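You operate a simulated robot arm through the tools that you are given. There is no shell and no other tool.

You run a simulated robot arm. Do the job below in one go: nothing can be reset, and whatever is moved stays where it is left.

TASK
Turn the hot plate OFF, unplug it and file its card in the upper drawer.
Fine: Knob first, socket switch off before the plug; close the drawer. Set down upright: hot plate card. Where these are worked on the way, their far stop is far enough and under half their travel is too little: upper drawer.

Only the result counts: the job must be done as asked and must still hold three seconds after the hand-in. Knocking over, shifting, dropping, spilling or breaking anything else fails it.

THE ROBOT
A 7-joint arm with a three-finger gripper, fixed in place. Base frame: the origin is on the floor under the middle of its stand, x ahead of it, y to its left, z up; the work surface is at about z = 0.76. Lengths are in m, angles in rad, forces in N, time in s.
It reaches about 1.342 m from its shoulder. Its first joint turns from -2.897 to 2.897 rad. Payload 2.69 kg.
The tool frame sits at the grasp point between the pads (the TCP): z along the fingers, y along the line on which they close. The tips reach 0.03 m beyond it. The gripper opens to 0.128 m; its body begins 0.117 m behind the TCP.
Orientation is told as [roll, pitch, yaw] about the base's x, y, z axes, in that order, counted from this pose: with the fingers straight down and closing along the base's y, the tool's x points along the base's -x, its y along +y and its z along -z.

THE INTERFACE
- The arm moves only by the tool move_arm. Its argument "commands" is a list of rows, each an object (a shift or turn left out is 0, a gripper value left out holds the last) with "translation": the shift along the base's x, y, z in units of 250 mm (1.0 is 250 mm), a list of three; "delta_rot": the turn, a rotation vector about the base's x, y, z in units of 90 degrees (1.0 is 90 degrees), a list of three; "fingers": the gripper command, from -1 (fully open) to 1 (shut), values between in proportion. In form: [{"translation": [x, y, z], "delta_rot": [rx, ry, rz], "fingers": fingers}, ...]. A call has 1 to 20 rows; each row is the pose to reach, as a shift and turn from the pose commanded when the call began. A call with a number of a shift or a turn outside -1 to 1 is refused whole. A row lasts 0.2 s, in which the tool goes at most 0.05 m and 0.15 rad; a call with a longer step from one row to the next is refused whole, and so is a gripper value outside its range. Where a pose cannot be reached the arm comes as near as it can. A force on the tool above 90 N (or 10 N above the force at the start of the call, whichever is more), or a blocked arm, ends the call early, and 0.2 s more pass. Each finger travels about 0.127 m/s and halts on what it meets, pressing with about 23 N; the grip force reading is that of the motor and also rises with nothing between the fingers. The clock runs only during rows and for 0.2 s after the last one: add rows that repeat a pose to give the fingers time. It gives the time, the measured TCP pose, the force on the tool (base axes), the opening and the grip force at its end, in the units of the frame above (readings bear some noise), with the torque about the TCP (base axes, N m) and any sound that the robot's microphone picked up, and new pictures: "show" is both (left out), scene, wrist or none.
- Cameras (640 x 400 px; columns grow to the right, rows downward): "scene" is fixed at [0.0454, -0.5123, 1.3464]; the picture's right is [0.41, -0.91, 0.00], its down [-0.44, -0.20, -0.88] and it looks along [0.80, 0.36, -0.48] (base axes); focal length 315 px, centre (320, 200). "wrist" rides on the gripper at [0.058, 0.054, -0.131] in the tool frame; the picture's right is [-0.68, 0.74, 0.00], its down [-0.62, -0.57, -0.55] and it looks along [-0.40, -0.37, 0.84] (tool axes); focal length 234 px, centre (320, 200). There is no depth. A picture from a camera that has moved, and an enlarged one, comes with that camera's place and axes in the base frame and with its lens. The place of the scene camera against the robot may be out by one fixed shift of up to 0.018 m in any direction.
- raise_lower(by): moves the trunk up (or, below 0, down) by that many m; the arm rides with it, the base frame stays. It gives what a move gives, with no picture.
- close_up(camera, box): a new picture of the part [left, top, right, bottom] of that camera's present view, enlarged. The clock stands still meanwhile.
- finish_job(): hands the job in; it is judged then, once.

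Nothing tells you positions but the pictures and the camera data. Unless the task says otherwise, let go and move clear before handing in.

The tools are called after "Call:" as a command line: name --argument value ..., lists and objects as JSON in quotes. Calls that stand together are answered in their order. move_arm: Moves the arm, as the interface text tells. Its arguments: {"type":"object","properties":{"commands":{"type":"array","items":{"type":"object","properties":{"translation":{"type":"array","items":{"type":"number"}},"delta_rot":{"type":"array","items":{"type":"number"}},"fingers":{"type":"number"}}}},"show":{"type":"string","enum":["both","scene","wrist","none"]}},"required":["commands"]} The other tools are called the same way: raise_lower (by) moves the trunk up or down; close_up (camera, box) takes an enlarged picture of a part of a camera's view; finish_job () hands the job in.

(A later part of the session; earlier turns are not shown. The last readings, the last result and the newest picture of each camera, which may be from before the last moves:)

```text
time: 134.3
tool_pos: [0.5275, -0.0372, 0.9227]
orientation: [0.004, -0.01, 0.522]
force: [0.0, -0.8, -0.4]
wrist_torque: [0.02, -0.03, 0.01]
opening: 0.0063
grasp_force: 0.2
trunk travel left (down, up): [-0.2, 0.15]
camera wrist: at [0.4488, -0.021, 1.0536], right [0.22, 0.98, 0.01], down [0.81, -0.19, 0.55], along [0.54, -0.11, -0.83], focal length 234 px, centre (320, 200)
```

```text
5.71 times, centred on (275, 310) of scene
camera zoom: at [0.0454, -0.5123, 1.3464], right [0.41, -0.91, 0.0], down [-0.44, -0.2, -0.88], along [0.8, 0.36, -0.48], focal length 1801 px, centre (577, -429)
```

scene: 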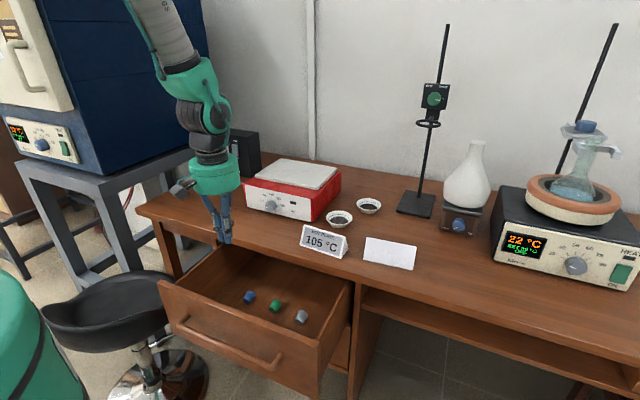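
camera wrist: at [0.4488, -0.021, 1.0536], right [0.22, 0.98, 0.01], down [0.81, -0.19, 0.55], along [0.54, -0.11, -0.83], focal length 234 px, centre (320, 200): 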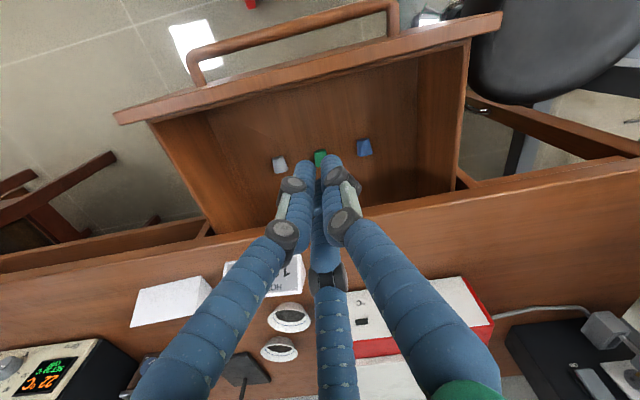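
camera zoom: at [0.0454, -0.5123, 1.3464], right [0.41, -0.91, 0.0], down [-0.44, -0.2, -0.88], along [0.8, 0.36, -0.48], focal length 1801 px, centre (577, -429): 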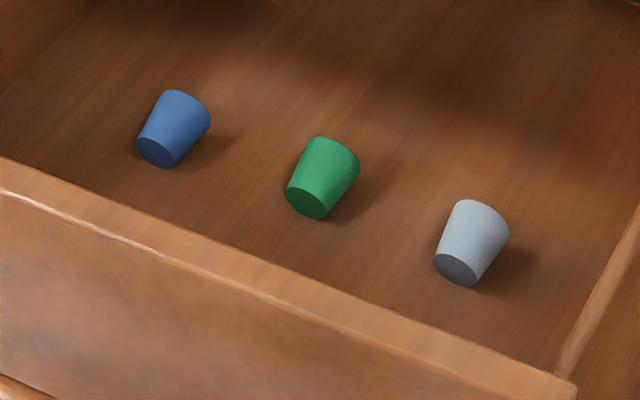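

The stoppers lie with their narrow ends toward the front. They sit close to the slab edge, so I want the drawer further out. I'll raise the trunk for more folding room and pull again from inside.

Call:
raise_lower --by 0.12

Call:
move_arm --commands '[{"translation": [0.04, 0.05, -0.1], "delta_rot": [0, 0.05, 0]}, {"translation": [0.08, 0.15, -0.25], "delta_rot": [0, 0.12, 0]}, {"translation": [0.1, 0.2, -0.42], "delta_rot": [0, 0.2, 0]}, {"translation": [0.1, 0.25, -0.6], "delta_rot": [0, 0.25, 0]}, {"translation": [0.1, 0.25, -0.78], "delta_rot": [0, 0.25, 0]}, {"translation": [0.1, 0.25, -0.94], "delta_rot": [0, 0.25, 0]}, {"translation": [0.1, 0.25, -0.94], "delta_rot": [0, 0.25, 0]}]' --show "wrist"

```text
time: 135.8
tool_pos: [0.5274, -0.0358, 1.0434]
orientation: [0.003, -0.01, 0.521]
force: [-0.6, 0.8, 0.6]
wrist_torque: [0.03, -0.01, 0.01]
opening: 0.0064
grasp_force: 0.0
trunk travel left (down, up): [-0.32, 0.03]
```

```text
time: 137.4
tool_pos: [0.5531, 0.0274, 0.8076]
orientation: [0.207, 0.328, 0.555]
force: [0.0, -0.3, 0.0]
wrist_torque: [0.04, 0.01, -0.01]
opening: 0.0062
grasp_force: 0.0
trunk travel left (down, up): [-0.32, 0.03]
camera wrist: at [0.5311, 0.0416, 0.9585], right [0.21, 0.98, -0.08], down [0.96, -0.19, 0.2], along [0.18, -0.11, -0.98], focal length 234 px, centre (320, 200)
```

wrist: 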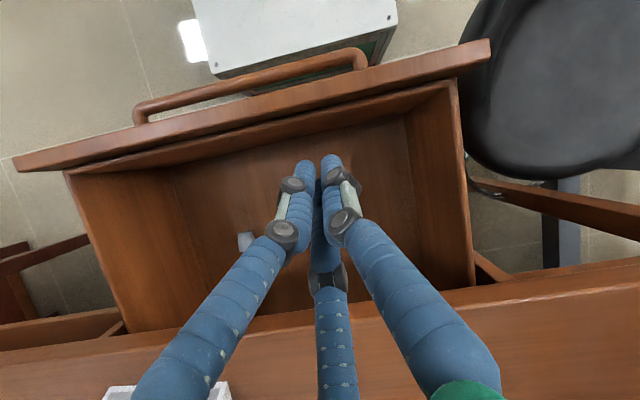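

The inside of the panel is at x≈0.488. I'll descend behind it and pull on slowly.

Call:
move_arm --commands '[{"translation": [-0.02, 0, -0.12]}, {"translation": [-0.04, 0, -0.24]}, {"translation": [-0.06, 0, -0.36]}, {"translation": [-0.07, 0, -0.41]}, {"translation": [-0.07, 0, -0.41]}]' --show "none"

Call:
move_arm --commands '[{"translation": [-0.03, 0, 0]}, {"translation": [-0.06, 0, 0]}, {"translation": [-0.08, 0, 0]}, {"translation": [-0.095, 0, 0]}, {"translation": [-0.11, 0, 0]}, {"translation": [-0.125, 0, 0], "delta_rot": [0, 0.01, 0]}, {"translation": [-0.14, 0, 0], "delta_rot": [0, 0.02, 0]}, {"translation": [-0.155, 0, 0], "delta_rot": [0, 0.03, 0]}, {"translation": [-0.17, 0, 0], "delta_rot": [0, 0.04, 0]}, {"translation": [-0.185, 0, 0], "delta_rot": [0, 0.05, 0]}, {"translation": [-0.2, 0, 0], "delta_rot": [0, 0.06, 0]}, {"translation": [-0.21, 0, 0], "delta_rot": [0, 0.06, 0]}, {"translation": [-0.215, 0, 0], "delta_rot": [0, 0.06, 0]}]' --show "scene"

```text
time: 138.6
tool_pos: [0.5368, 0.0252, 0.7063]
orientation: [0.205, 0.329, 0.556]
force: [0.0, 0.1, -0.5]
wrist_torque: [0.0, 0.02, -0.04]
opening: 0.0065
grasp_force: 0.1
trunk travel left (down, up): [-0.32, 0.03]
```

```text
time: 141.4
tool_pos: [0.4814, 0.0265, 0.705]
orientation: [0.261, 0.408, 0.573]
force: [0.9, 0.1, 1.0]
wrist_torque: [0.05, 0.02, 0.02]
opening: 0.0062
grasp_force: 0.0
trunk travel left (down, up): [-0.32, 0.03]
```

scene: 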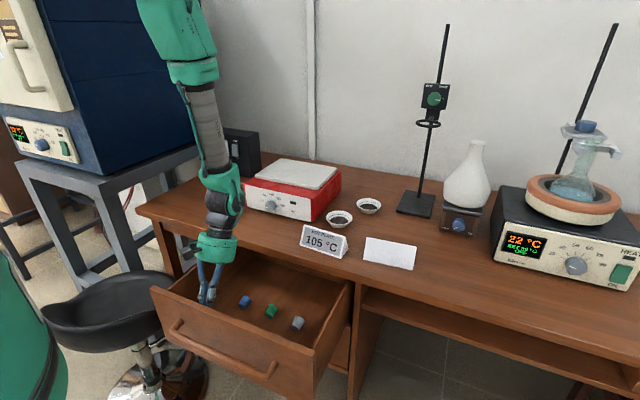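

Call:
move_arm --commands '[{"translation": [-0.012, 0, 0], "delta_rot": [0, 0.01, 0]}, {"translation": [-0.026, 0, 0], "delta_rot": [0, 0.02, 0]}, {"translation": [-0.042, 0, 0], "delta_rot": [0, 0.03, 0]}, {"translation": [-0.06, 0, 0], "delta_rot": [0, 0.04, 0]}, {"translation": [-0.08, 0, 0], "delta_rot": [0, 0.05, 0]}, {"translation": [-0.1, 0, 0], "delta_rot": [0, 0.06, 0]}, {"translation": [-0.12, 0, 0], "delta_rot": [0, 0.07, 0]}, {"translation": [-0.14, 0, 0], "delta_rot": [0, 0.08, 0]}, {"translation": [-0.16, 0, 0], "delta_rot": [0, 0.08, 0]}, {"translation": [-0.18, 0, 0], "delta_rot": [0, 0.08, 0]}, {"translation": [-0.195, 0, 0], "delta_rot": [0, 0.08, 0]}, {"translation": [-0.205, 0, 0], "delta_rot": [0, 0.08, 0]}, {"translation": [-0.21, 0, 0], "delta_rot": [0, 0.08, 0]}]' --show "scene"

Call:
close_up --camera "scene" --box '[145, 220, 365, 380]'

```text
time: 144.2
tool_pos: [0.4289, 0.0266, 0.7049]
orientation: [0.34, 0.511, 0.609]
force: [2.5, -1.8, 0.9]
wrist_torque: [-0.06, 0.0, 0.07]
opening: 0.006
grasp_force: 0.0
trunk travel left (down, up): [-0.32, 0.03]
```

scene: 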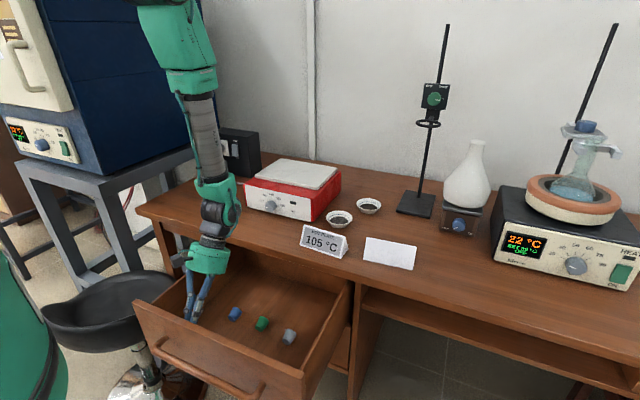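

```text
2.50 times, centred on (255, 300) of scene
camera zoom: at [0.0454, -0.5123, 1.3464], right [0.41, -0.91, 0.0], down [-0.44, -0.2, -0.88], along [0.8, 0.36, -0.48], focal length 788 px, centre (482, -50)
```

zoom: 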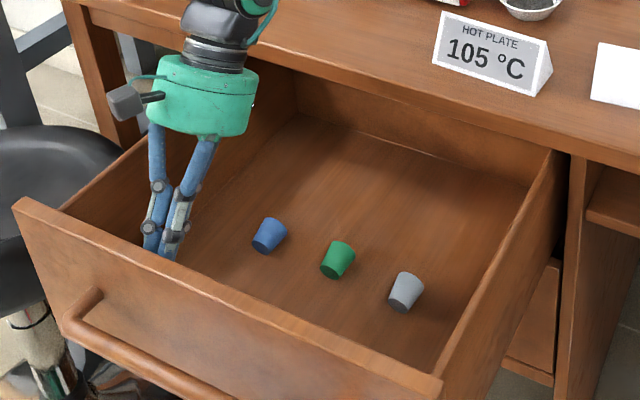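

The drawer is now about 0.33 m open and its rear wall is just visible, so it's at or near its full travel. I'll lift out and look down at the stoppers with the fingers open.

Call:
move_arm --commands '[{"translation": [0.06, 0, 0.02]}, {"translation": [0.12, -0.03, 0.1], "delta_rot": [0, -0.03, 0]}, {"translation": [0.18, -0.06, 0.24], "delta_rot": [0, -0.09, 0]}, {"translation": [0.24, -0.12, 0.38], "delta_rot": [0, -0.16, 0]}, {"translation": [0.3, -0.2, 0.52], "delta_rot": [0, -0.24, 0]}, {"translation": [0.36, -0.28, 0.66], "delta_rot": [0, -0.32, 0]}, {"translation": [0.4, -0.36, 0.76], "delta_rot": [0, -0.39, 0]}, {"translation": [0.4, -0.4, 0.8], "delta_rot": [0, -0.39, 0], "fingers": -0.8}, {"translation": [0.4, -0.4, 0.8], "delta_rot": [0, -0.39, 0], "fingers": -0.8}, {"translation": [0.4, -0.4, 0.8], "delta_rot": [0, -0.39, 0], "fingers": -0.8}]' --show "wrist"

Call:
close_up --camera "wrist" --box '[160, 60, 480, 260]'

```text
time: 146.4
tool_pos: [0.53, -0.0737, 0.904]
orientation: [0.004, -0.011, 0.521]
force: [0.2, -0.5, -0.8]
wrist_torque: [-0.03, 0.01, -0.04]
opening: 0.115
grasp_force: 0.1
trunk travel left (down, up): [-0.32, 0.03]
camera wrist: at [0.4518, -0.0582, 1.0353], right [0.22, 0.98, 0.01], down [0.81, -0.19, 0.55], along [0.54, -0.11, -0.83], focal length 234 px, centre (320, 200)
```

wrist: 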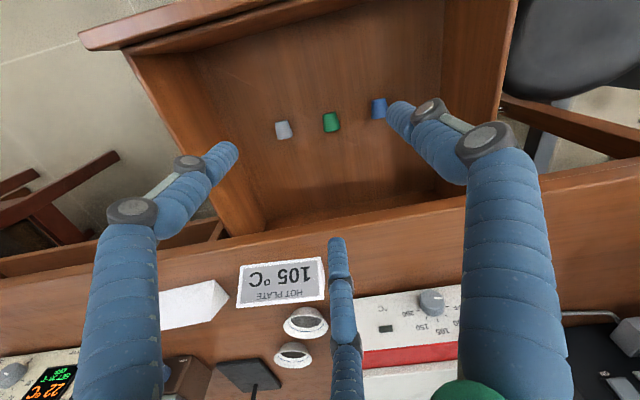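

```text
2.00 times, centred on (320, 160) of wrist
camera zoom: at [0.4518, -0.0582, 1.0353], right [0.22, 0.98, 0.01], down [0.81, -0.19, 0.55], along [0.54, -0.11, -0.83], focal length 468 px, centre (320, 280)
```

zoom: 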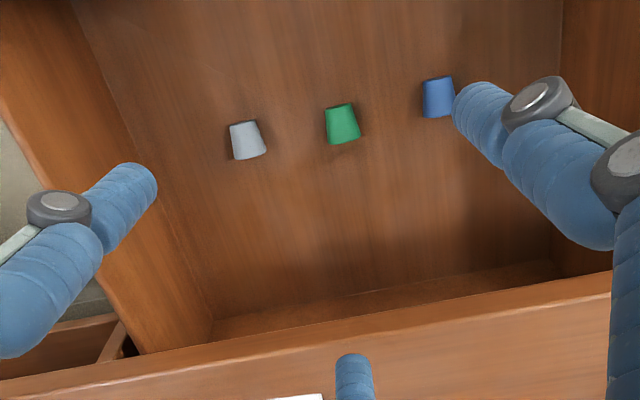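

Call:
close_up --camera "wrist" --box '[265, 90, 395, 150]'

Call:
close_up --camera "scene" --box '[215, 290, 305, 350]'

```text
4.92 times, centred on (330, 120) of wrist
camera zoom: at [0.4518, -0.0582, 1.0353], right [0.22, 0.98, 0.01], down [0.81, -0.19, 0.55], along [0.54, -0.11, -0.83], focal length 1153 px, centre (271, 594)
```

zoom: 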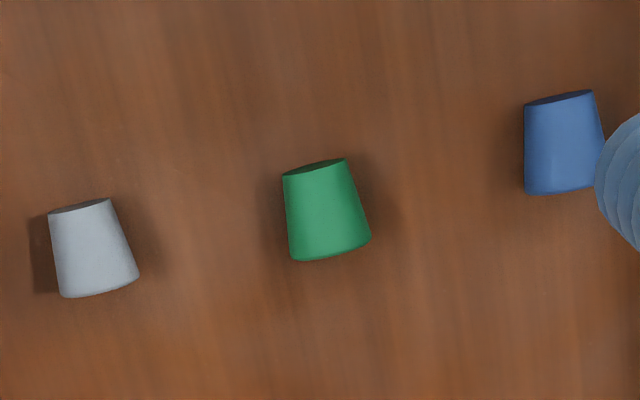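

```text
6.67 times, centred on (260, 320) of scene
camera zoom: at [0.0454, -0.5123, 1.3464], right [0.41, -0.91, 0.0], down [-0.44, -0.2, -0.88], along [0.8, 0.36, -0.48], focal length 2101 px, centre (720, -600)
```

zoom: 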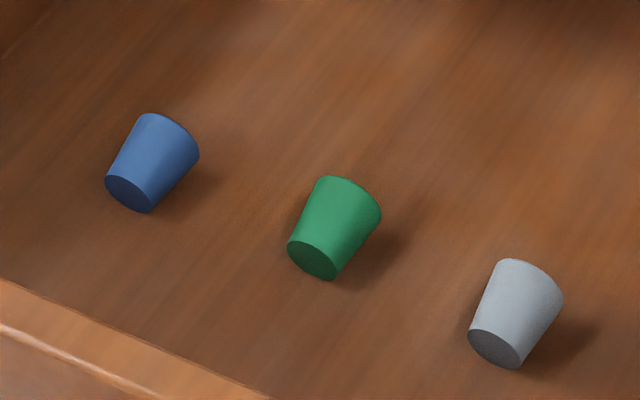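

Confirmed: the three stoppers lie along x at x≈0.585, y≈0.034, -0.063 and -0.162, on a floor at z≈0.533. Each is about 34 mm long, with wide ends to the rear. I'll pinch the green one near its wide end and lift, so its narrow end can swing down.

Call:
move_arm --commands '[{"translation": [0.1, 0.02, -0.15], "delta_rot": [0, -0.03, 0], "fingers": 0.0}, {"translation": [0.2, 0.03, -0.3], "delta_rot": [0, -0.06, 0], "fingers": 0.0}, {"translation": [0.28, 0.04, -0.45], "delta_rot": [0, -0.06, 0], "fingers": 0.0}, {"translation": [0.332, 0.043, -0.6], "delta_rot": [0, -0.06, 0], "fingers": 0.0}, {"translation": [0.332, 0.043, -0.75], "delta_rot": [0, -0.06, 0], "fingers": 0.0}, {"translation": [0.332, 0.043, -0.82], "delta_rot": [0, -0.06, 0], "fingers": 0.0}, {"translation": [0.332, 0.043, -0.82], "delta_rot": [0, -0.06, 0], "fingers": 0.0}]' --show "both"

Call:
close_up --camera "wrist" --box '[200, 80, 440, 240]'

Call:
close_up --camera "scene" --box '[200, 240, 320, 350]'

```text
time: 148.0
tool_pos: [0.6125, -0.0634, 0.6993]
orientation: [-0.044, -0.093, 0.523]
force: [0.2, 0.7, 0.2]
wrist_torque: [0.01, 0.03, 0.01]
opening: 0.0641
grasp_force: 0.0
trunk travel left (down, up): [-0.32, 0.03]
camera wrist: at [0.5225, -0.0475, 0.8223], right [0.22, 0.98, 0.03], down [0.76, -0.19, 0.63], along [0.62, -0.11, -0.78], focal length 234 px, centre (320, 200)
```

scene: 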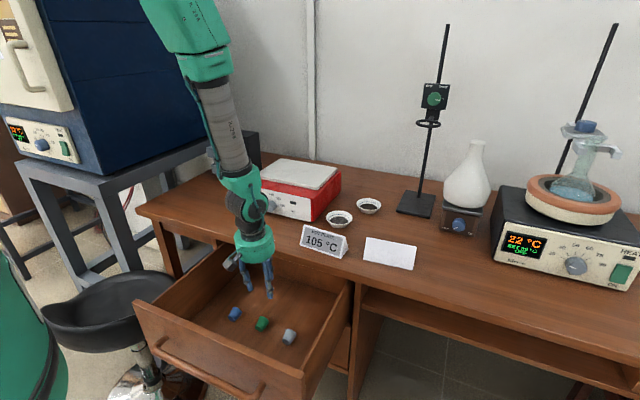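
wrist: 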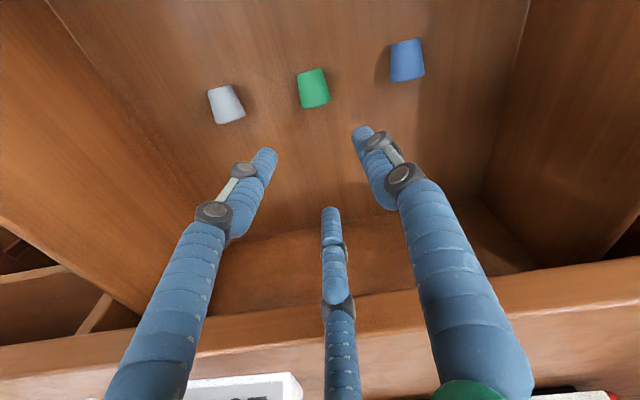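

```text
2.50 times, centred on (320, 160) of wrist
camera zoom: at [0.5225, -0.0475, 0.8223], right [0.22, 0.98, 0.03], down [0.76, -0.19, 0.63], along [0.62, -0.11, -0.78], focal length 585 px, centre (320, 300)
```

zoom: 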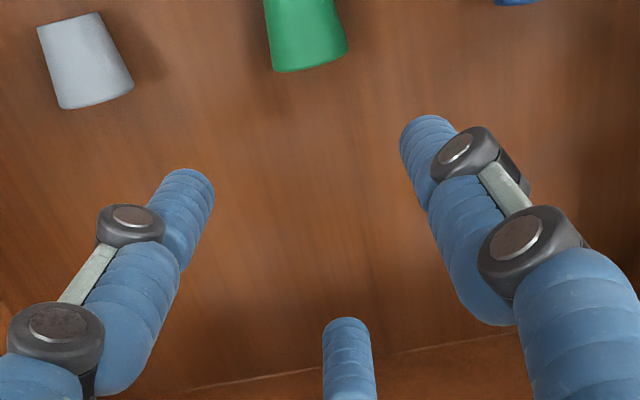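

```text
3.64 times, centred on (260, 295) of scene
camera zoom: at [0.0454, -0.5123, 1.3464], right [0.41, -0.91, 0.0], down [-0.44, -0.2, -0.88], along [0.8, 0.36, -0.48], focal length 1146 px, centre (538, -146)
```

zoom: 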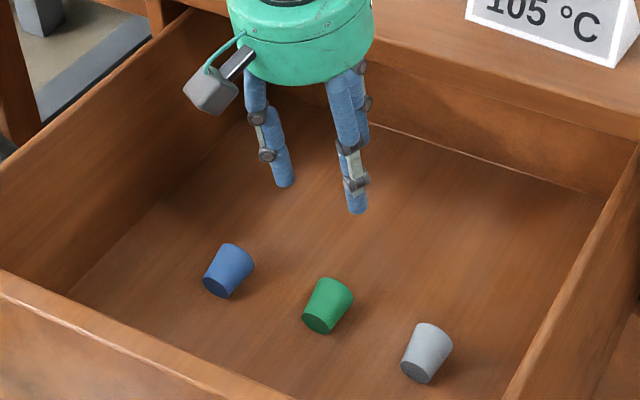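

The view agrees: green is centred at (0.587, -0.062). I'll lower so the two side fingers straddle its wide end.

Call:
move_arm --commands '[{"translation": [0, 0.004, -0.13]}, {"translation": [0, 0.004, -0.26]}, {"translation": [0, 0.004, -0.39]}, {"translation": [0, 0.004, -0.47]}, {"translation": [0, 0.004, -0.508]}, {"translation": [0, 0.004, -0.508]}]' --show "both"

Call:
close_up --camera "wrist" --box '[220, 80, 420, 240]'

Call:
close_up --camera "scene" --box '[210, 270, 310, 350]'

```text
time: 149.4
tool_pos: [0.6122, -0.0612, 0.5727]
orientation: [-0.045, -0.093, 0.524]
force: [0.0, -0.1, -0.4]
wrist_torque: [0.03, -0.03, 0.01]
opening: 0.0642
grasp_force: 0.0
trunk travel left (down, up): [-0.32, 0.03]
camera wrist: at [0.5211, -0.0464, 0.6956], right [0.22, 0.98, 0.03], down [0.76, -0.19, 0.63], along [0.62, -0.11, -0.78], focal length 234 px, centre (320, 200)
```

scene: 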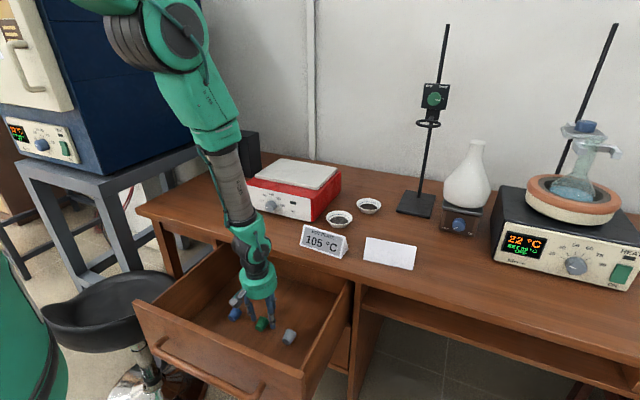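
wrist: 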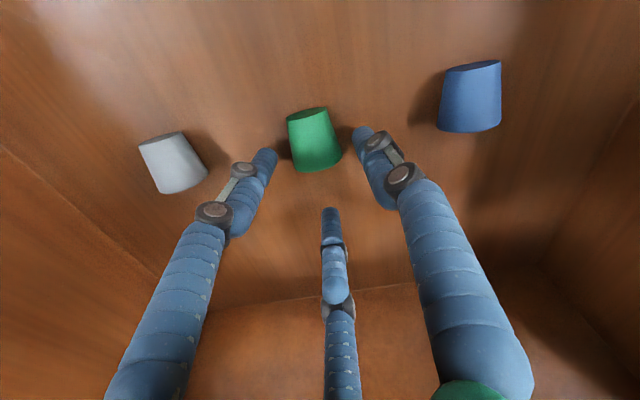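

```text
2.50 times, centred on (320, 160) of wrist
camera zoom: at [0.5211, -0.0464, 0.6956], right [0.22, 0.98, 0.03], down [0.76, -0.19, 0.63], along [0.62, -0.11, -0.78], focal length 585 px, centre (320, 300)
```

zoom: 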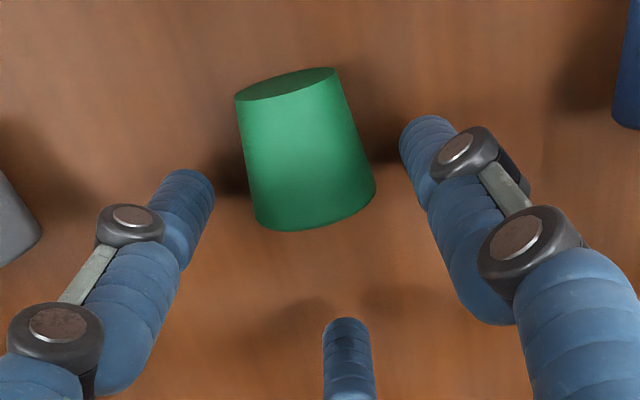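

```text
5.00 times, centred on (260, 310) of scene
camera zoom: at [0.0454, -0.5123, 1.3464], right [0.41, -0.91, 0.0], down [-0.44, -0.2, -0.88], along [0.8, 0.36, -0.48], focal length 1576 px, centre (620, -350)
```

zoom: 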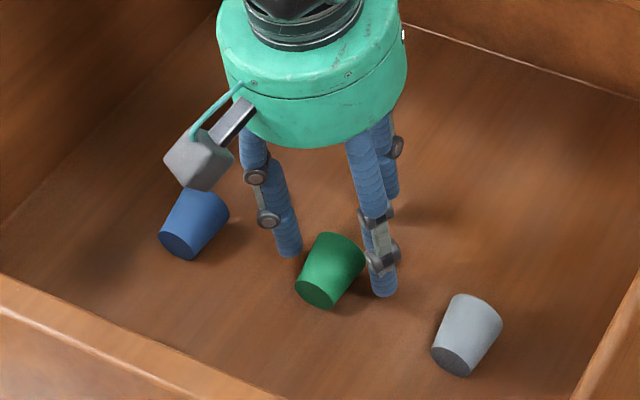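

The straddle is good. I'll shift 5 mm toward the wide end, then close gently.

Call:
move_arm --commands '[{"translation": [0.02, 0, 0], "fingers": 0.0}, {"translation": [0.02, 0, 0], "fingers": 0.1}, {"translation": [0.02, 0, 0], "fingers": 0.2}, {"translation": [0.02, 0, 0], "fingers": 0.3}, {"translation": [0.02, 0, 0], "fingers": 0.36}, {"translation": [0.02, 0, 0], "fingers": 0.36}]' --show "wrist"

Call:
close_up --camera "wrist" --box '[220, 80, 420, 240]'

```text
time: 150.8
tool_pos: [0.6162, -0.0636, 0.5727]
orientation: [-0.045, -0.093, 0.524]
force: [0.0, -0.6, 0.2]
wrist_torque: [-0.02, -0.01, 0.0]
opening: 0.0411
grasp_force: 0.1
trunk travel left (down, up): [-0.32, 0.03]
camera wrist: at [0.5255, -0.0467, 0.6962], right [0.22, 0.98, 0.03], down [0.76, -0.19, 0.63], along [0.62, -0.11, -0.78], focal length 234 px, centre (320, 200)
```

wrist: 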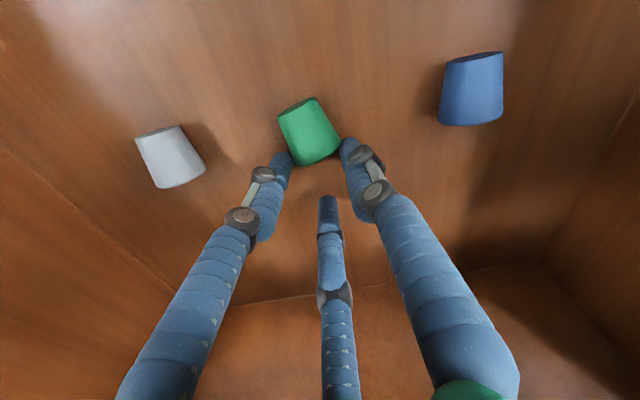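

```text
2.50 times, centred on (320, 160) of wrist
camera zoom: at [0.5255, -0.0467, 0.6962], right [0.22, 0.98, 0.03], down [0.76, -0.19, 0.63], along [0.62, -0.11, -0.78], focal length 585 px, centre (320, 300)
```

zoom: 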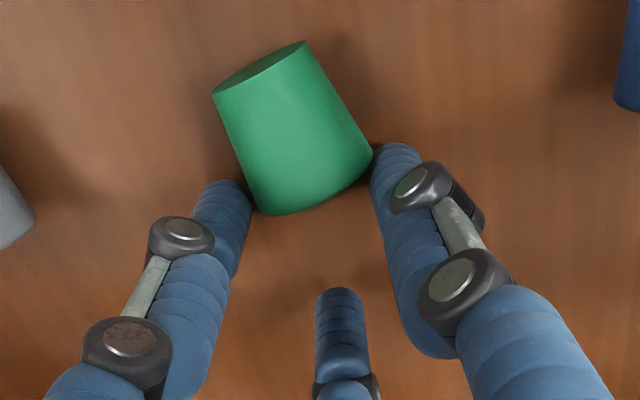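

The stopper slipped and turned about 10°. I'll open, realign the yaw, and pinch nearer its middle.

Call:
move_arm --commands '[{"fingers": 0.15}, {"fingers": 0.0}, {"translation": [-0.02, 0.003, 0], "delta_rot": [0, 0, 0.06], "fingers": 0.0}, {"translation": [-0.046, 0.006, 0], "delta_rot": [0, 0, 0.11], "fingers": 0.0}, {"translation": [-0.046, 0.006, 0], "delta_rot": [0, 0, 0.11], "fingers": 0.0}]' --show "none"

Call:
move_arm --commands '[{"fingers": 0.1}, {"fingers": 0.2}, {"fingers": 0.3}, {"fingers": 0.36}, {"fingers": 0.42}, {"fingers": 0.42}]' --show "wrist"

Call:
close_up --camera "wrist" --box '[220, 80, 420, 240]'

```text
time: 152.0
tool_pos: [0.6037, -0.0611, 0.5721]
orientation: [-0.044, -0.092, 0.696]
force: [0.2, 0.5, 0.4]
wrist_torque: [0.02, 0.0, 0.01]
opening: 0.0642
grasp_force: 0.0
trunk travel left (down, up): [-0.32, 0.03]
```

```text
time: 153.4
tool_pos: [0.6039, -0.0591, 0.5728]
orientation: [-0.043, -0.09, 0.697]
force: [0.3, -0.2, 0.0]
wrist_torque: [-0.02, 0.0, -0.02]
opening: 0.0389
grasp_force: 23.3
trunk travel left (down, up): [-0.32, 0.03]
camera wrist: at [0.5125, -0.0608, 0.6951], right [0.05, 1.0, 0.03], down [0.78, -0.05, 0.63], along [0.63, -0.01, -0.78], focal length 234 px, centre (320, 200)
```

wrist: 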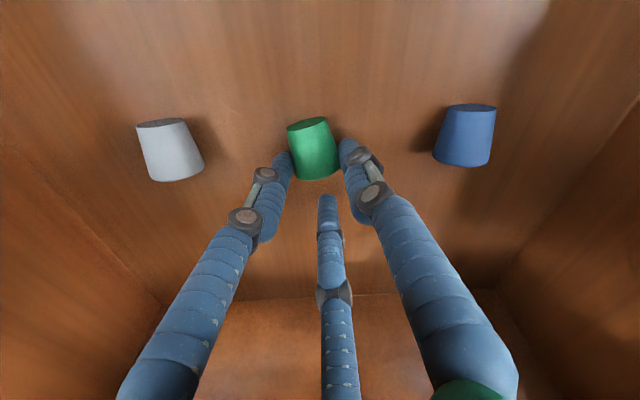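

```text
2.50 times, centred on (320, 160) of wrist
camera zoom: at [0.5125, -0.0608, 0.6951], right [0.05, 1.0, 0.03], down [0.78, -0.05, 0.63], along [0.63, -0.01, -0.78], focal length 585 px, centre (320, 300)
```

zoom: 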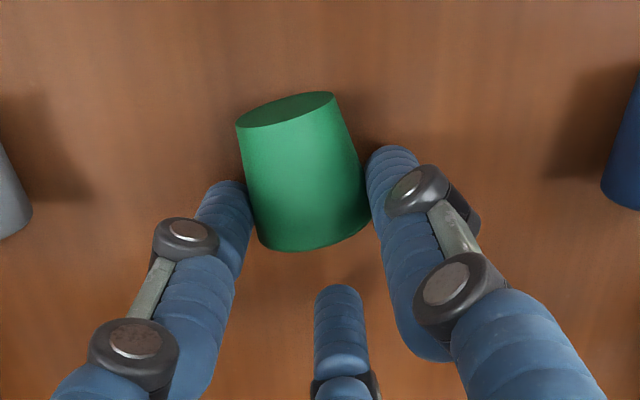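

It's gripped. I'll lift 5 cm and see how it hangs.

Call:
move_arm --commands '[{"translation": [0, 0, 0.06], "fingers": 0.42}, {"translation": [0, 0, 0.13], "fingers": 0.42}, {"translation": [0, 0, 0.2], "fingers": 0.42}, {"translation": [0, 0, 0.2], "fingers": 0.42}]' --show "wrist"

Call:
close_up --camera "wrist" --box '[220, 80, 420, 240]'

Call:
close_up --camera "scene" --box '[210, 260, 310, 340]'

```text
time: 154.4
tool_pos: [0.6042, -0.0604, 0.6226]
orientation: [-0.046, -0.091, 0.696]
force: [-0.1, 0.1, -0.6]
wrist_torque: [0.01, -0.03, 0.01]
opening: 0.0383
grasp_force: 22.9
trunk travel left (down, up): [-0.32, 0.03]
camera wrist: at [0.5125, -0.0609, 0.7455], right [0.05, 1.0, 0.03], down [0.78, -0.06, 0.63], along [0.63, -0.01, -0.78], focal length 234 px, centre (320, 200)
```

wrist: 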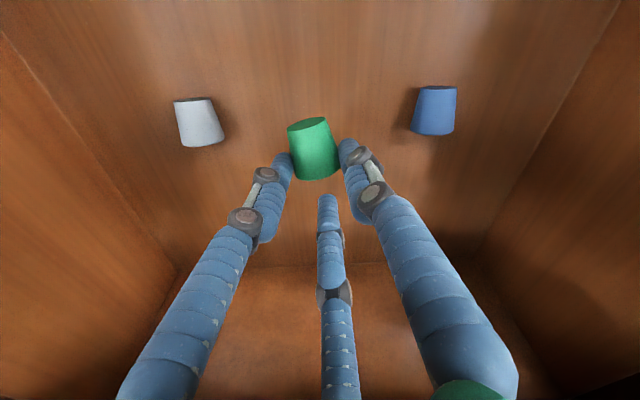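

```text
2.50 times, centred on (320, 160) of wrist
camera zoom: at [0.5125, -0.0609, 0.7455], right [0.05, 1.0, 0.03], down [0.78, -0.06, 0.63], along [0.63, -0.01, -0.78], focal length 585 px, centre (320, 300)
```

zoom: 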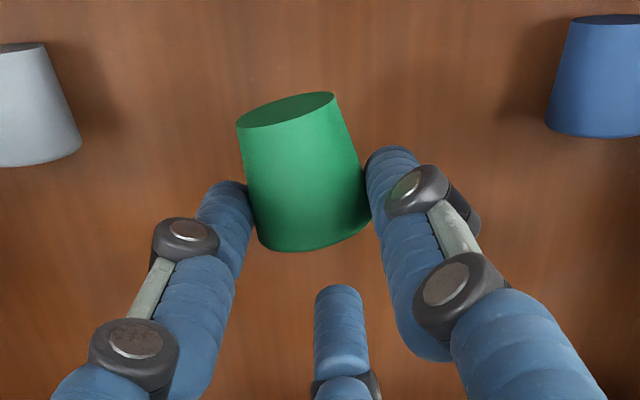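

```text
5.00 times, centred on (260, 300) of scene
camera zoom: at [0.0454, -0.5123, 1.3464], right [0.41, -0.91, 0.0], down [-0.44, -0.2, -0.88], along [0.8, 0.36, -0.48], focal length 1576 px, centre (620, -300)
```

zoom: 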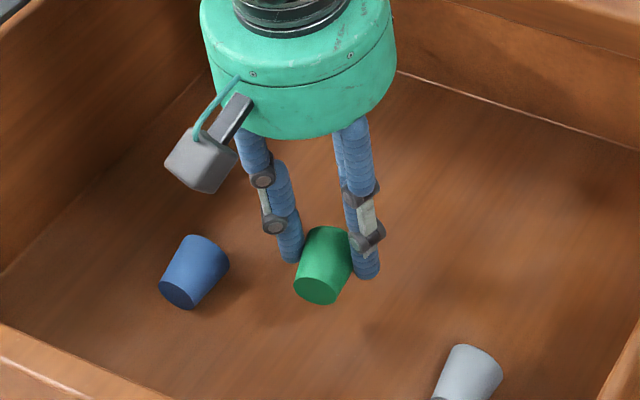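

It stays rigid in the pinch and doesn't swing. New plan: pinch it near the narrow end, push its wide end up against the desk's front edge, then press it onto the drawer floor to seat it upright. First I'll set it back down and re-pinch.

Call:
move_arm --commands '[{"translation": [0, 0, -0.08], "fingers": 0.42}, {"translation": [0, 0, -0.16], "fingers": 0.42}, {"translation": [0, 0, -0.199], "fingers": 0.42}, {"translation": [0, 0, -0.199], "fingers": 0.2}, {"translation": [0, 0, -0.199], "fingers": 0.05}, {"translation": [-0.02, 0, -0.199], "fingers": 0.05}, {"translation": [-0.036, -0.004, -0.199], "fingers": 0.05}, {"translation": [-0.036, -0.004, -0.199], "fingers": 0.05}]' --show "wrist"

Call:
close_up --camera "wrist" --box '[220, 80, 420, 240]'

```text
time: 156.2
tool_pos: [0.5961, -0.0616, 0.5737]
orientation: [-0.044, -0.093, 0.697]
force: [0.8, -0.1, 0.4]
wrist_torque: [0.0, 0.0, 0.01]
opening: 0.0609
grasp_force: 0.1
trunk travel left (down, up): [-0.32, 0.03]
camera wrist: at [0.5039, -0.0619, 0.6968], right [0.05, 1.0, 0.03], down [0.78, -0.06, 0.63], along [0.63, -0.01, -0.78], focal length 234 px, centre (320, 200)
```

wrist: 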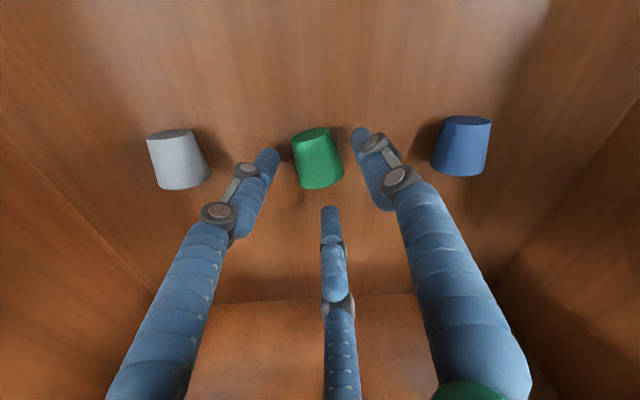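

```text
2.50 times, centred on (320, 160) of wrist
camera zoom: at [0.5039, -0.0619, 0.6968], right [0.05, 1.0, 0.03], down [0.78, -0.06, 0.63], along [0.63, -0.01, -0.78], focal length 585 px, centre (320, 300)
```

zoom: 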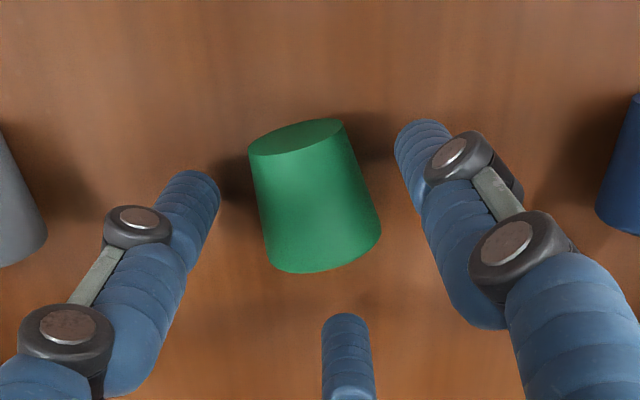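

Call:
move_arm --commands '[{"translation": [-0.012, 0, 0], "fingers": 0.05}, {"translation": [-0.012, 0, 0], "fingers": 0.15}, {"translation": [-0.012, 0, 0], "fingers": 0.3}, {"translation": [-0.012, 0, 0], "fingers": 0.42}, {"translation": [-0.012, 0, 0], "fingers": 0.52}, {"translation": [-0.012, 0, 0], "fingers": 0.52}]' --show "wrist"

Call:
close_up --camera "wrist" --box '[220, 80, 420, 240]'

```text
time: 157.6
tool_pos: [0.5926, -0.0608, 0.5729]
orientation: [-0.044, -0.093, 0.697]
force: [0.1, -0.2, 0.4]
wrist_torque: [0.02, 0.0, -0.01]
opening: 0.0358
grasp_force: 22.9
trunk travel left (down, up): [-0.32, 0.03]
camera wrist: at [0.5009, -0.0618, 0.6964], right [0.05, 1.0, 0.03], down [0.78, -0.05, 0.63], along [0.63, -0.01, -0.78], focal length 234 px, centre (320, 200)
```

wrist: 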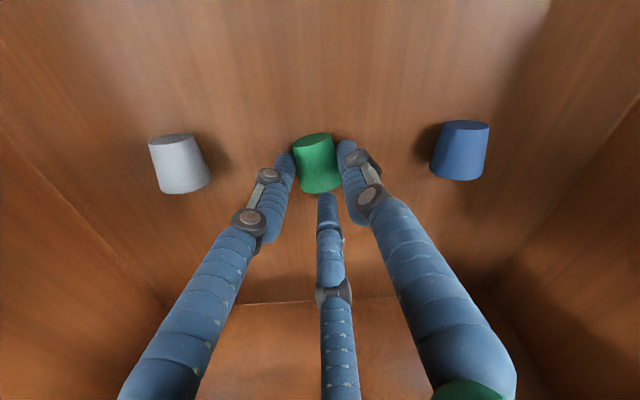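

```text
2.50 times, centred on (320, 160) of wrist
camera zoom: at [0.5009, -0.0618, 0.6964], right [0.05, 1.0, 0.03], down [0.78, -0.05, 0.63], along [0.63, -0.01, -0.78], focal length 585 px, centre (320, 300)
```

zoom: 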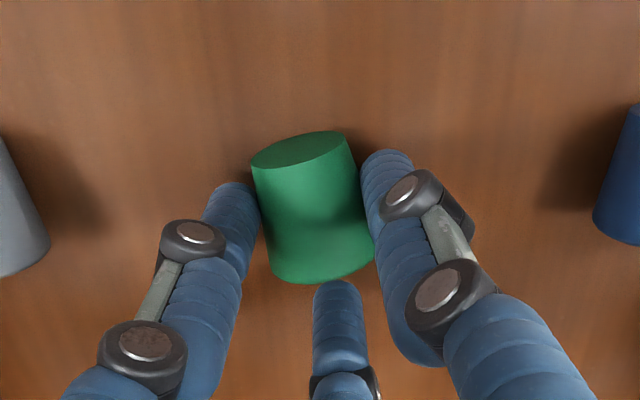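

Pinched about 10 mm from the narrow end. Lifting to check it holds.

Call:
move_arm --commands '[{"translation": [0, 0, 0.05], "fingers": 0.6}, {"translation": [0, 0, 0.12], "fingers": 0.6}, {"translation": [0, 0, 0.2], "fingers": 0.6}, {"translation": [0, 0, 0.2], "fingers": 0.6}]' --show "none"

Call:
close_up --camera "wrist" --box '[220, 80, 420, 240]'

Call:
close_up --camera "scene" --box '[210, 260, 310, 340]'

```text
time: 158.6
tool_pos: [0.5934, -0.0631, 0.6229]
orientation: [-0.043, -0.09, 0.696]
force: [0.7, -0.1, 0.3]
wrist_torque: [0.0, 0.0, 0.0]
opening: 0.0354
grasp_force: 23.2
trunk travel left (down, up): [-0.32, 0.03]
```

```text
2.50 times, centred on (320, 160) of wrist
camera zoom: at [0.501, -0.0617, 0.746], right [0.05, 1.0, 0.03], down [0.78, -0.05, 0.63], along [0.63, -0.01, -0.78], focal length 585 px, centre (320, 300)
```

zoom: 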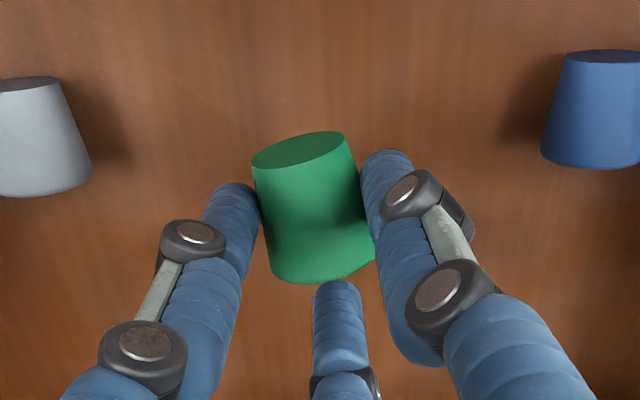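

```text
5.00 times, centred on (260, 300) of scene
camera zoom: at [0.0454, -0.5123, 1.3464], right [0.41, -0.91, 0.0], down [-0.44, -0.2, -0.88], along [0.8, 0.36, -0.48], focal length 1576 px, centre (620, -300)
```

zoom: 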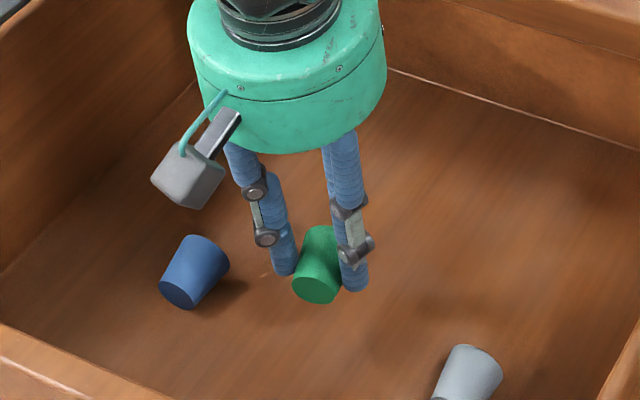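

It holds firmly. But finger C would hit the desk in this orientation, so I need the single finger on the robot side. I'll set it down aligned with x, lift, yaw to 90°, and re-pinch.

Call:
move_arm --commands '[{"translation": [0, 0, 0], "delta_rot": [0, 0, -0.06], "fingers": 0.6}, {"translation": [0, 0, -0.06], "delta_rot": [0, 0, -0.111], "fingers": 0.6}, {"translation": [0, 0, -0.14], "delta_rot": [0, 0, -0.111], "fingers": 0.6}, {"translation": [0, 0, -0.199], "delta_rot": [0, 0, -0.111], "fingers": 0.6}, {"translation": [0, 0, -0.199], "delta_rot": [0, 0, -0.111], "fingers": 0.4}, {"translation": [0, 0, -0.199], "delta_rot": [0, 0, -0.111], "fingers": 0.1}, {"translation": [0, 0, -0.199], "delta_rot": [0, 0, -0.111], "fingers": 0.0}, {"translation": [0, 0, -0.1], "delta_rot": [0, 0, -0.111], "fingers": 0.0}, {"translation": [0, 0, 0.05], "delta_rot": [0, 0, -0.111], "fingers": 0.0}, {"translation": [0, 0, 0.22], "delta_rot": [0, 0, -0.111], "fingers": 0.0}, {"translation": [0, 0, 0.22], "delta_rot": [0, 0, -0.111], "fingers": 0.0}]' --show "none"

Call:
move_arm --commands '[{"translation": [-0.02, 0, 0], "delta_rot": [0, 0, 0.09]}, {"translation": [-0.04, 0, 0], "delta_rot": [0, 0, 0.18]}, {"translation": [-0.06, 0, 0], "delta_rot": [0, 0, 0.27]}, {"translation": [-0.08, 0, 0], "delta_rot": [0, 0, 0.36]}, {"translation": [-0.1, 0, 0], "delta_rot": [0, 0, 0.45]}, {"translation": [-0.1, 0, 0], "delta_rot": [0, 0, 0.54]}, {"translation": [-0.1, 0, 0], "delta_rot": [0, 0, 0.63]}, {"translation": [-0.1, 0, 0], "delta_rot": [0, 0, 0.667]}, {"translation": [-0.1, 0, 0], "delta_rot": [0, 0, 0.667]}]' --show "both"

Call:
close_up --camera "wrist" --box '[180, 60, 460, 260]'

Call:
close_up --camera "scene" --box '[200, 260, 320, 350]'

```text
time: 161.0
tool_pos: [0.5929, -0.063, 0.6784]
orientation: [-0.042, -0.093, 0.523]
force: [0.0, -0.1, 0.5]
wrist_torque: [0.01, -0.06, -0.01]
opening: 0.0638
grasp_force: 0.0
trunk travel left (down, up): [-0.32, 0.03]
```

```text
time: 163.0
tool_pos: [0.5678, -0.0614, 0.6782]
orientation: [-0.044, -0.094, 1.571]
force: [-0.6, -0.1, 0.7]
wrist_torque: [-0.01, 0.03, 0.01]
opening: 0.0639
grasp_force: 0.2
trunk travel left (down, up): [-0.32, 0.03]
camera wrist: at [0.5088, -0.1325, 0.8009], right [-0.74, 0.68, 0.03], down [0.54, 0.56, 0.63], along [0.41, 0.48, -0.78], focal length 234 px, centre (320, 200)
```

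scene: 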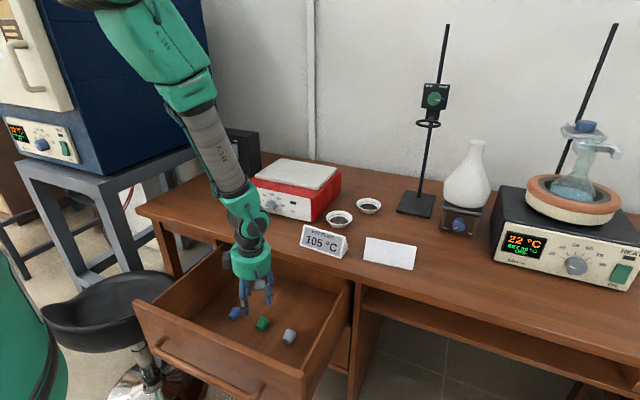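
wrist: 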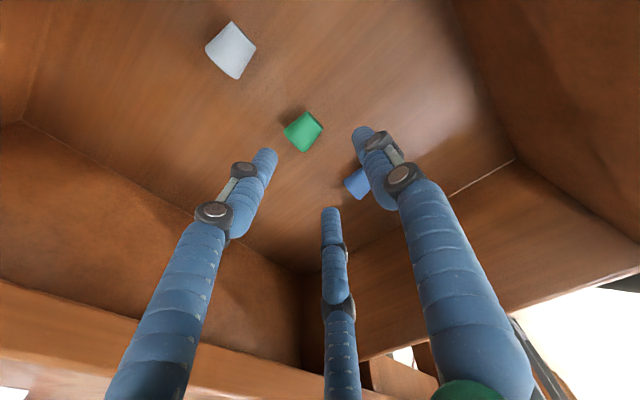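

```text
2.00 times, centred on (320, 160) of wrist
camera zoom: at [0.5088, -0.1325, 0.8009], right [-0.74, 0.68, 0.03], down [0.54, 0.56, 0.63], along [0.41, 0.48, -0.78], focal length 468 px, centre (320, 280)
```

zoom: 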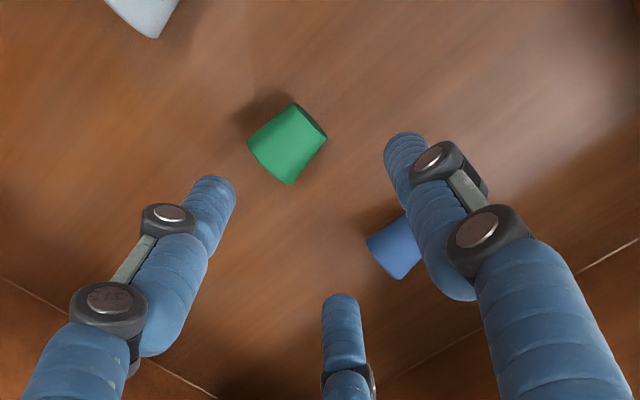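

```text
4.44 times, centred on (260, 305) of scene
camera zoom: at [0.0454, -0.5123, 1.3464], right [0.41, -0.91, 0.0], down [-0.44, -0.2, -0.88], along [0.8, 0.36, -0.48], focal length 1401 px, centre (587, -267)
```

zoom: 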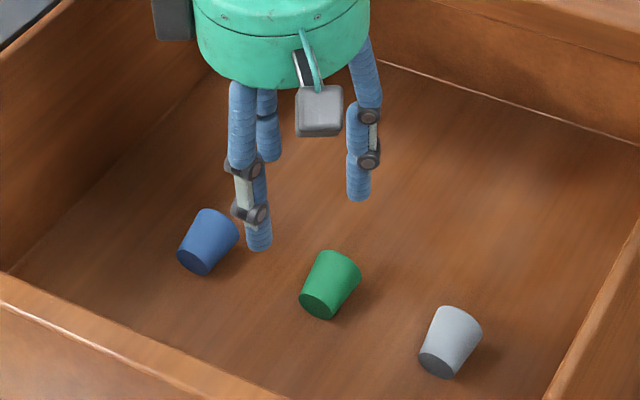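

The green one now lies exactly along x, from 0.571 to 0.605. Yawing carried the small tilt sideways, so I'll correct that to a forward tilt and descend.

Call:
move_arm --commands '[{"translation": [-0.006, 0, 0], "delta_rot": [-0.0594, -0.0355, -0.006]}, {"translation": [-0.006, 0, -0.12], "delta_rot": [-0.0594, -0.0355, -0.006]}, {"translation": [-0.006, 0, -0.26], "delta_rot": [-0.0594, -0.0355, -0.006]}, {"translation": [-0.006, 0, -0.36], "delta_rot": [-0.0594, -0.0355, -0.006]}, {"translation": [-0.006, 0, -0.422], "delta_rot": [-0.0594, -0.0355, -0.006]}, {"translation": [-0.006, 0, -0.422], "delta_rot": [-0.0594, -0.0355, -0.006]}]' --show "wrist"

Call:
close_up --camera "wrist" --box '[220, 80, 420, 240]'

```text
time: 164.4
tool_pos: [0.566, -0.0632, 0.574]
orientation: [-0.1, 0.001, 1.562]
force: [-0.3, 0.1, 0.3]
wrist_torque: [-0.04, 0.0, 0.01]
opening: 0.0639
grasp_force: 0.0
trunk travel left (down, up): [-0.32, 0.03]
camera wrist: at [0.4995, -0.1209, 0.6992], right [-0.73, 0.68, -0.07], down [0.51, 0.61, 0.6], along [0.46, 0.4, -0.8], focal length 234 px, centre (320, 200)
```

wrist: 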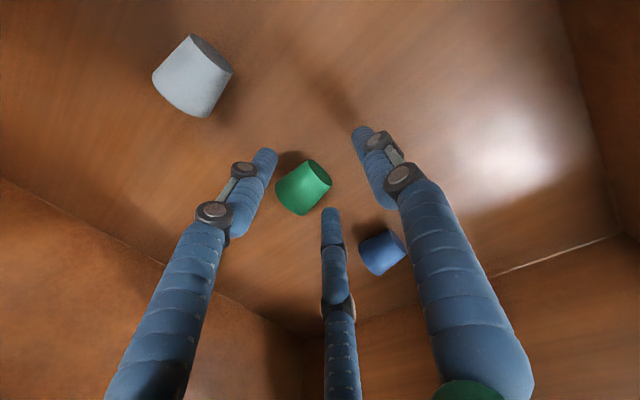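

```text
2.50 times, centred on (320, 160) of wrist
camera zoom: at [0.4995, -0.1209, 0.6992], right [-0.73, 0.68, -0.07], down [0.51, 0.61, 0.6], along [0.46, 0.4, -0.8], focal length 585 px, centre (320, 300)
```

zoom: 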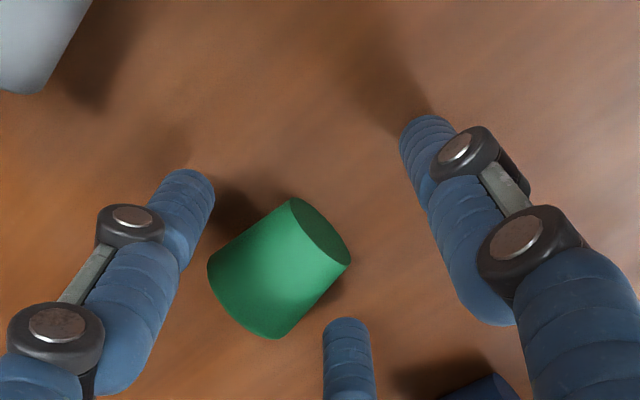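

The side fingers A and C straddle it and will close near the narrow end. Pinching.

Call:
move_arm --commands '[{"fingers": 0.15}, {"fingers": 0.3}, {"fingers": 0.42}, {"fingers": 0.52}, {"fingers": 0.58}, {"fingers": 0.58}]' --show "none"

Call:
close_up --camera "wrist" --box '[220, 80, 420, 240]'

```text
time: 165.8
tool_pos: [0.5672, -0.0621, 0.5743]
orientation: [-0.101, 0.003, 1.565]
force: [0.4, -0.3, -0.6]
wrist_torque: [0.0, 0.02, 0.01]
opening: 0.0365
grasp_force: 6.8
trunk travel left (down, up): [-0.32, 0.03]
```

```text
2.50 times, centred on (320, 160) of wrist
camera zoom: at [0.4995, -0.1209, 0.6994], right [-0.73, 0.68, -0.07], down [0.51, 0.61, 0.6], along [0.46, 0.4, -0.8], focal length 585 px, centre (320, 300)
```

zoom: 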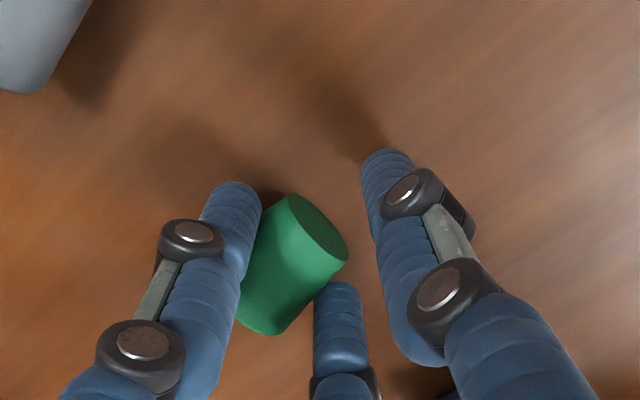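

Call:
move_arm --commands '[{"fingers": 0.8}, {"fingers": 0.8}, {"translation": [0, 0, 0.1], "fingers": 0.8}, {"translation": [0, 0, 0.25], "fingers": 0.8}, {"translation": [0, 0, 0.42], "fingers": 0.8}, {"translation": [0.0, 0, 0.6], "fingers": 0.8}, {"translation": [0.04, 0, 0.78], "fingers": 0.8}, {"translation": [0.12, 0, 0.92], "fingers": 0.8}, {"translation": [0.22, 0, 1.0], "fingers": 0.8}, {"translation": [0.28, 0, 1.0], "fingers": 0.8}, {"translation": [0.28, 0, 1.0], "fingers": 0.8}]' --show "both"

Call:
close_up --camera "wrist" --box '[220, 80, 420, 240]'

Call:
close_up --camera "scene" --box '[210, 190, 310, 270]'

```text
time: 168.2
tool_pos: [0.6381, -0.0633, 0.8228]
orientation: [-0.099, 0.001, 1.564]
force: [-1.1, -0.2, -1.2]
wrist_torque: [-0.01, 0.03, 0.0]
opening: 0.0356
grasp_force: 17.1
trunk travel left (down, up): [-0.32, 0.03]
camera wrist: at [0.5703, -0.1216, 0.9486], right [-0.73, 0.68, -0.07], down [0.51, 0.61, 0.6], along [0.46, 0.4, -0.8], focal length 234 px, centre (320, 200)
```

scene: 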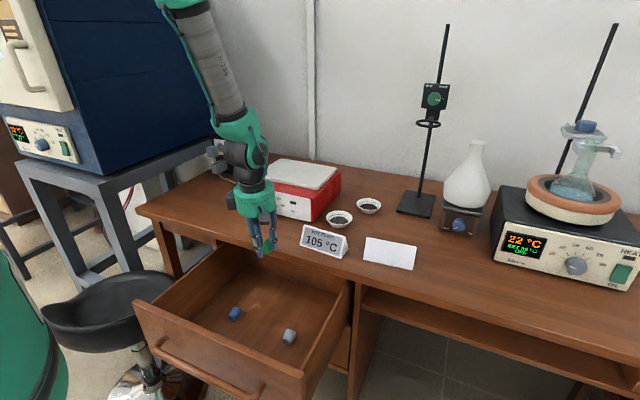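
wrist: 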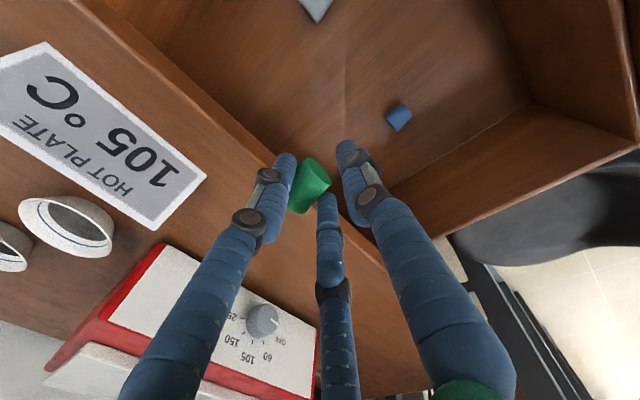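

```text
2.50 times, centred on (320, 160) of wrist
camera zoom: at [0.5703, -0.1216, 0.9486], right [-0.73, 0.68, -0.07], down [0.51, 0.61, 0.6], along [0.46, 0.4, -0.8], focal length 585 px, centre (320, 300)
```

zoom: 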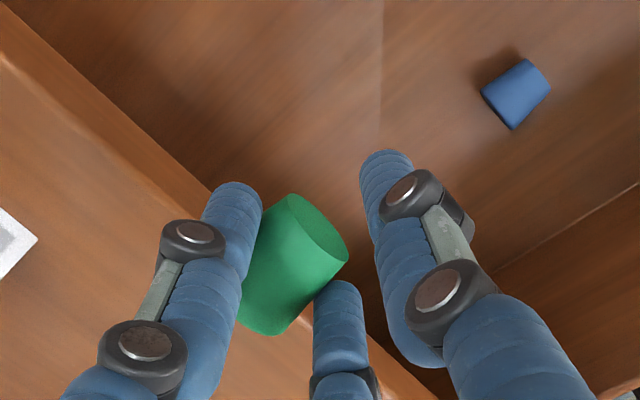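

```text
5.00 times, centred on (260, 230) of scene
camera zoom: at [0.0454, -0.5123, 1.3464], right [0.41, -0.91, 0.0], down [-0.44, -0.2, -0.88], along [0.8, 0.36, -0.48], focal length 1576 px, centre (620, 50)
```

zoom: 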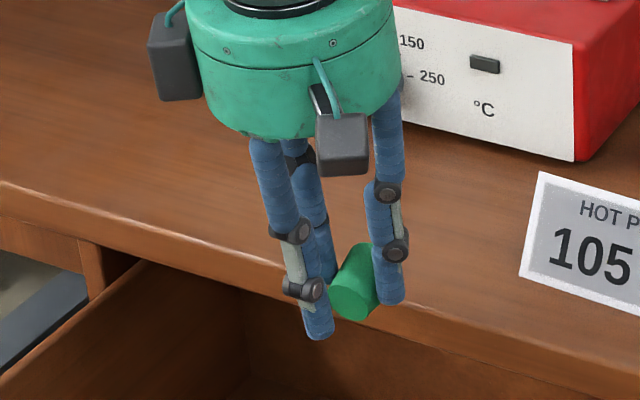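

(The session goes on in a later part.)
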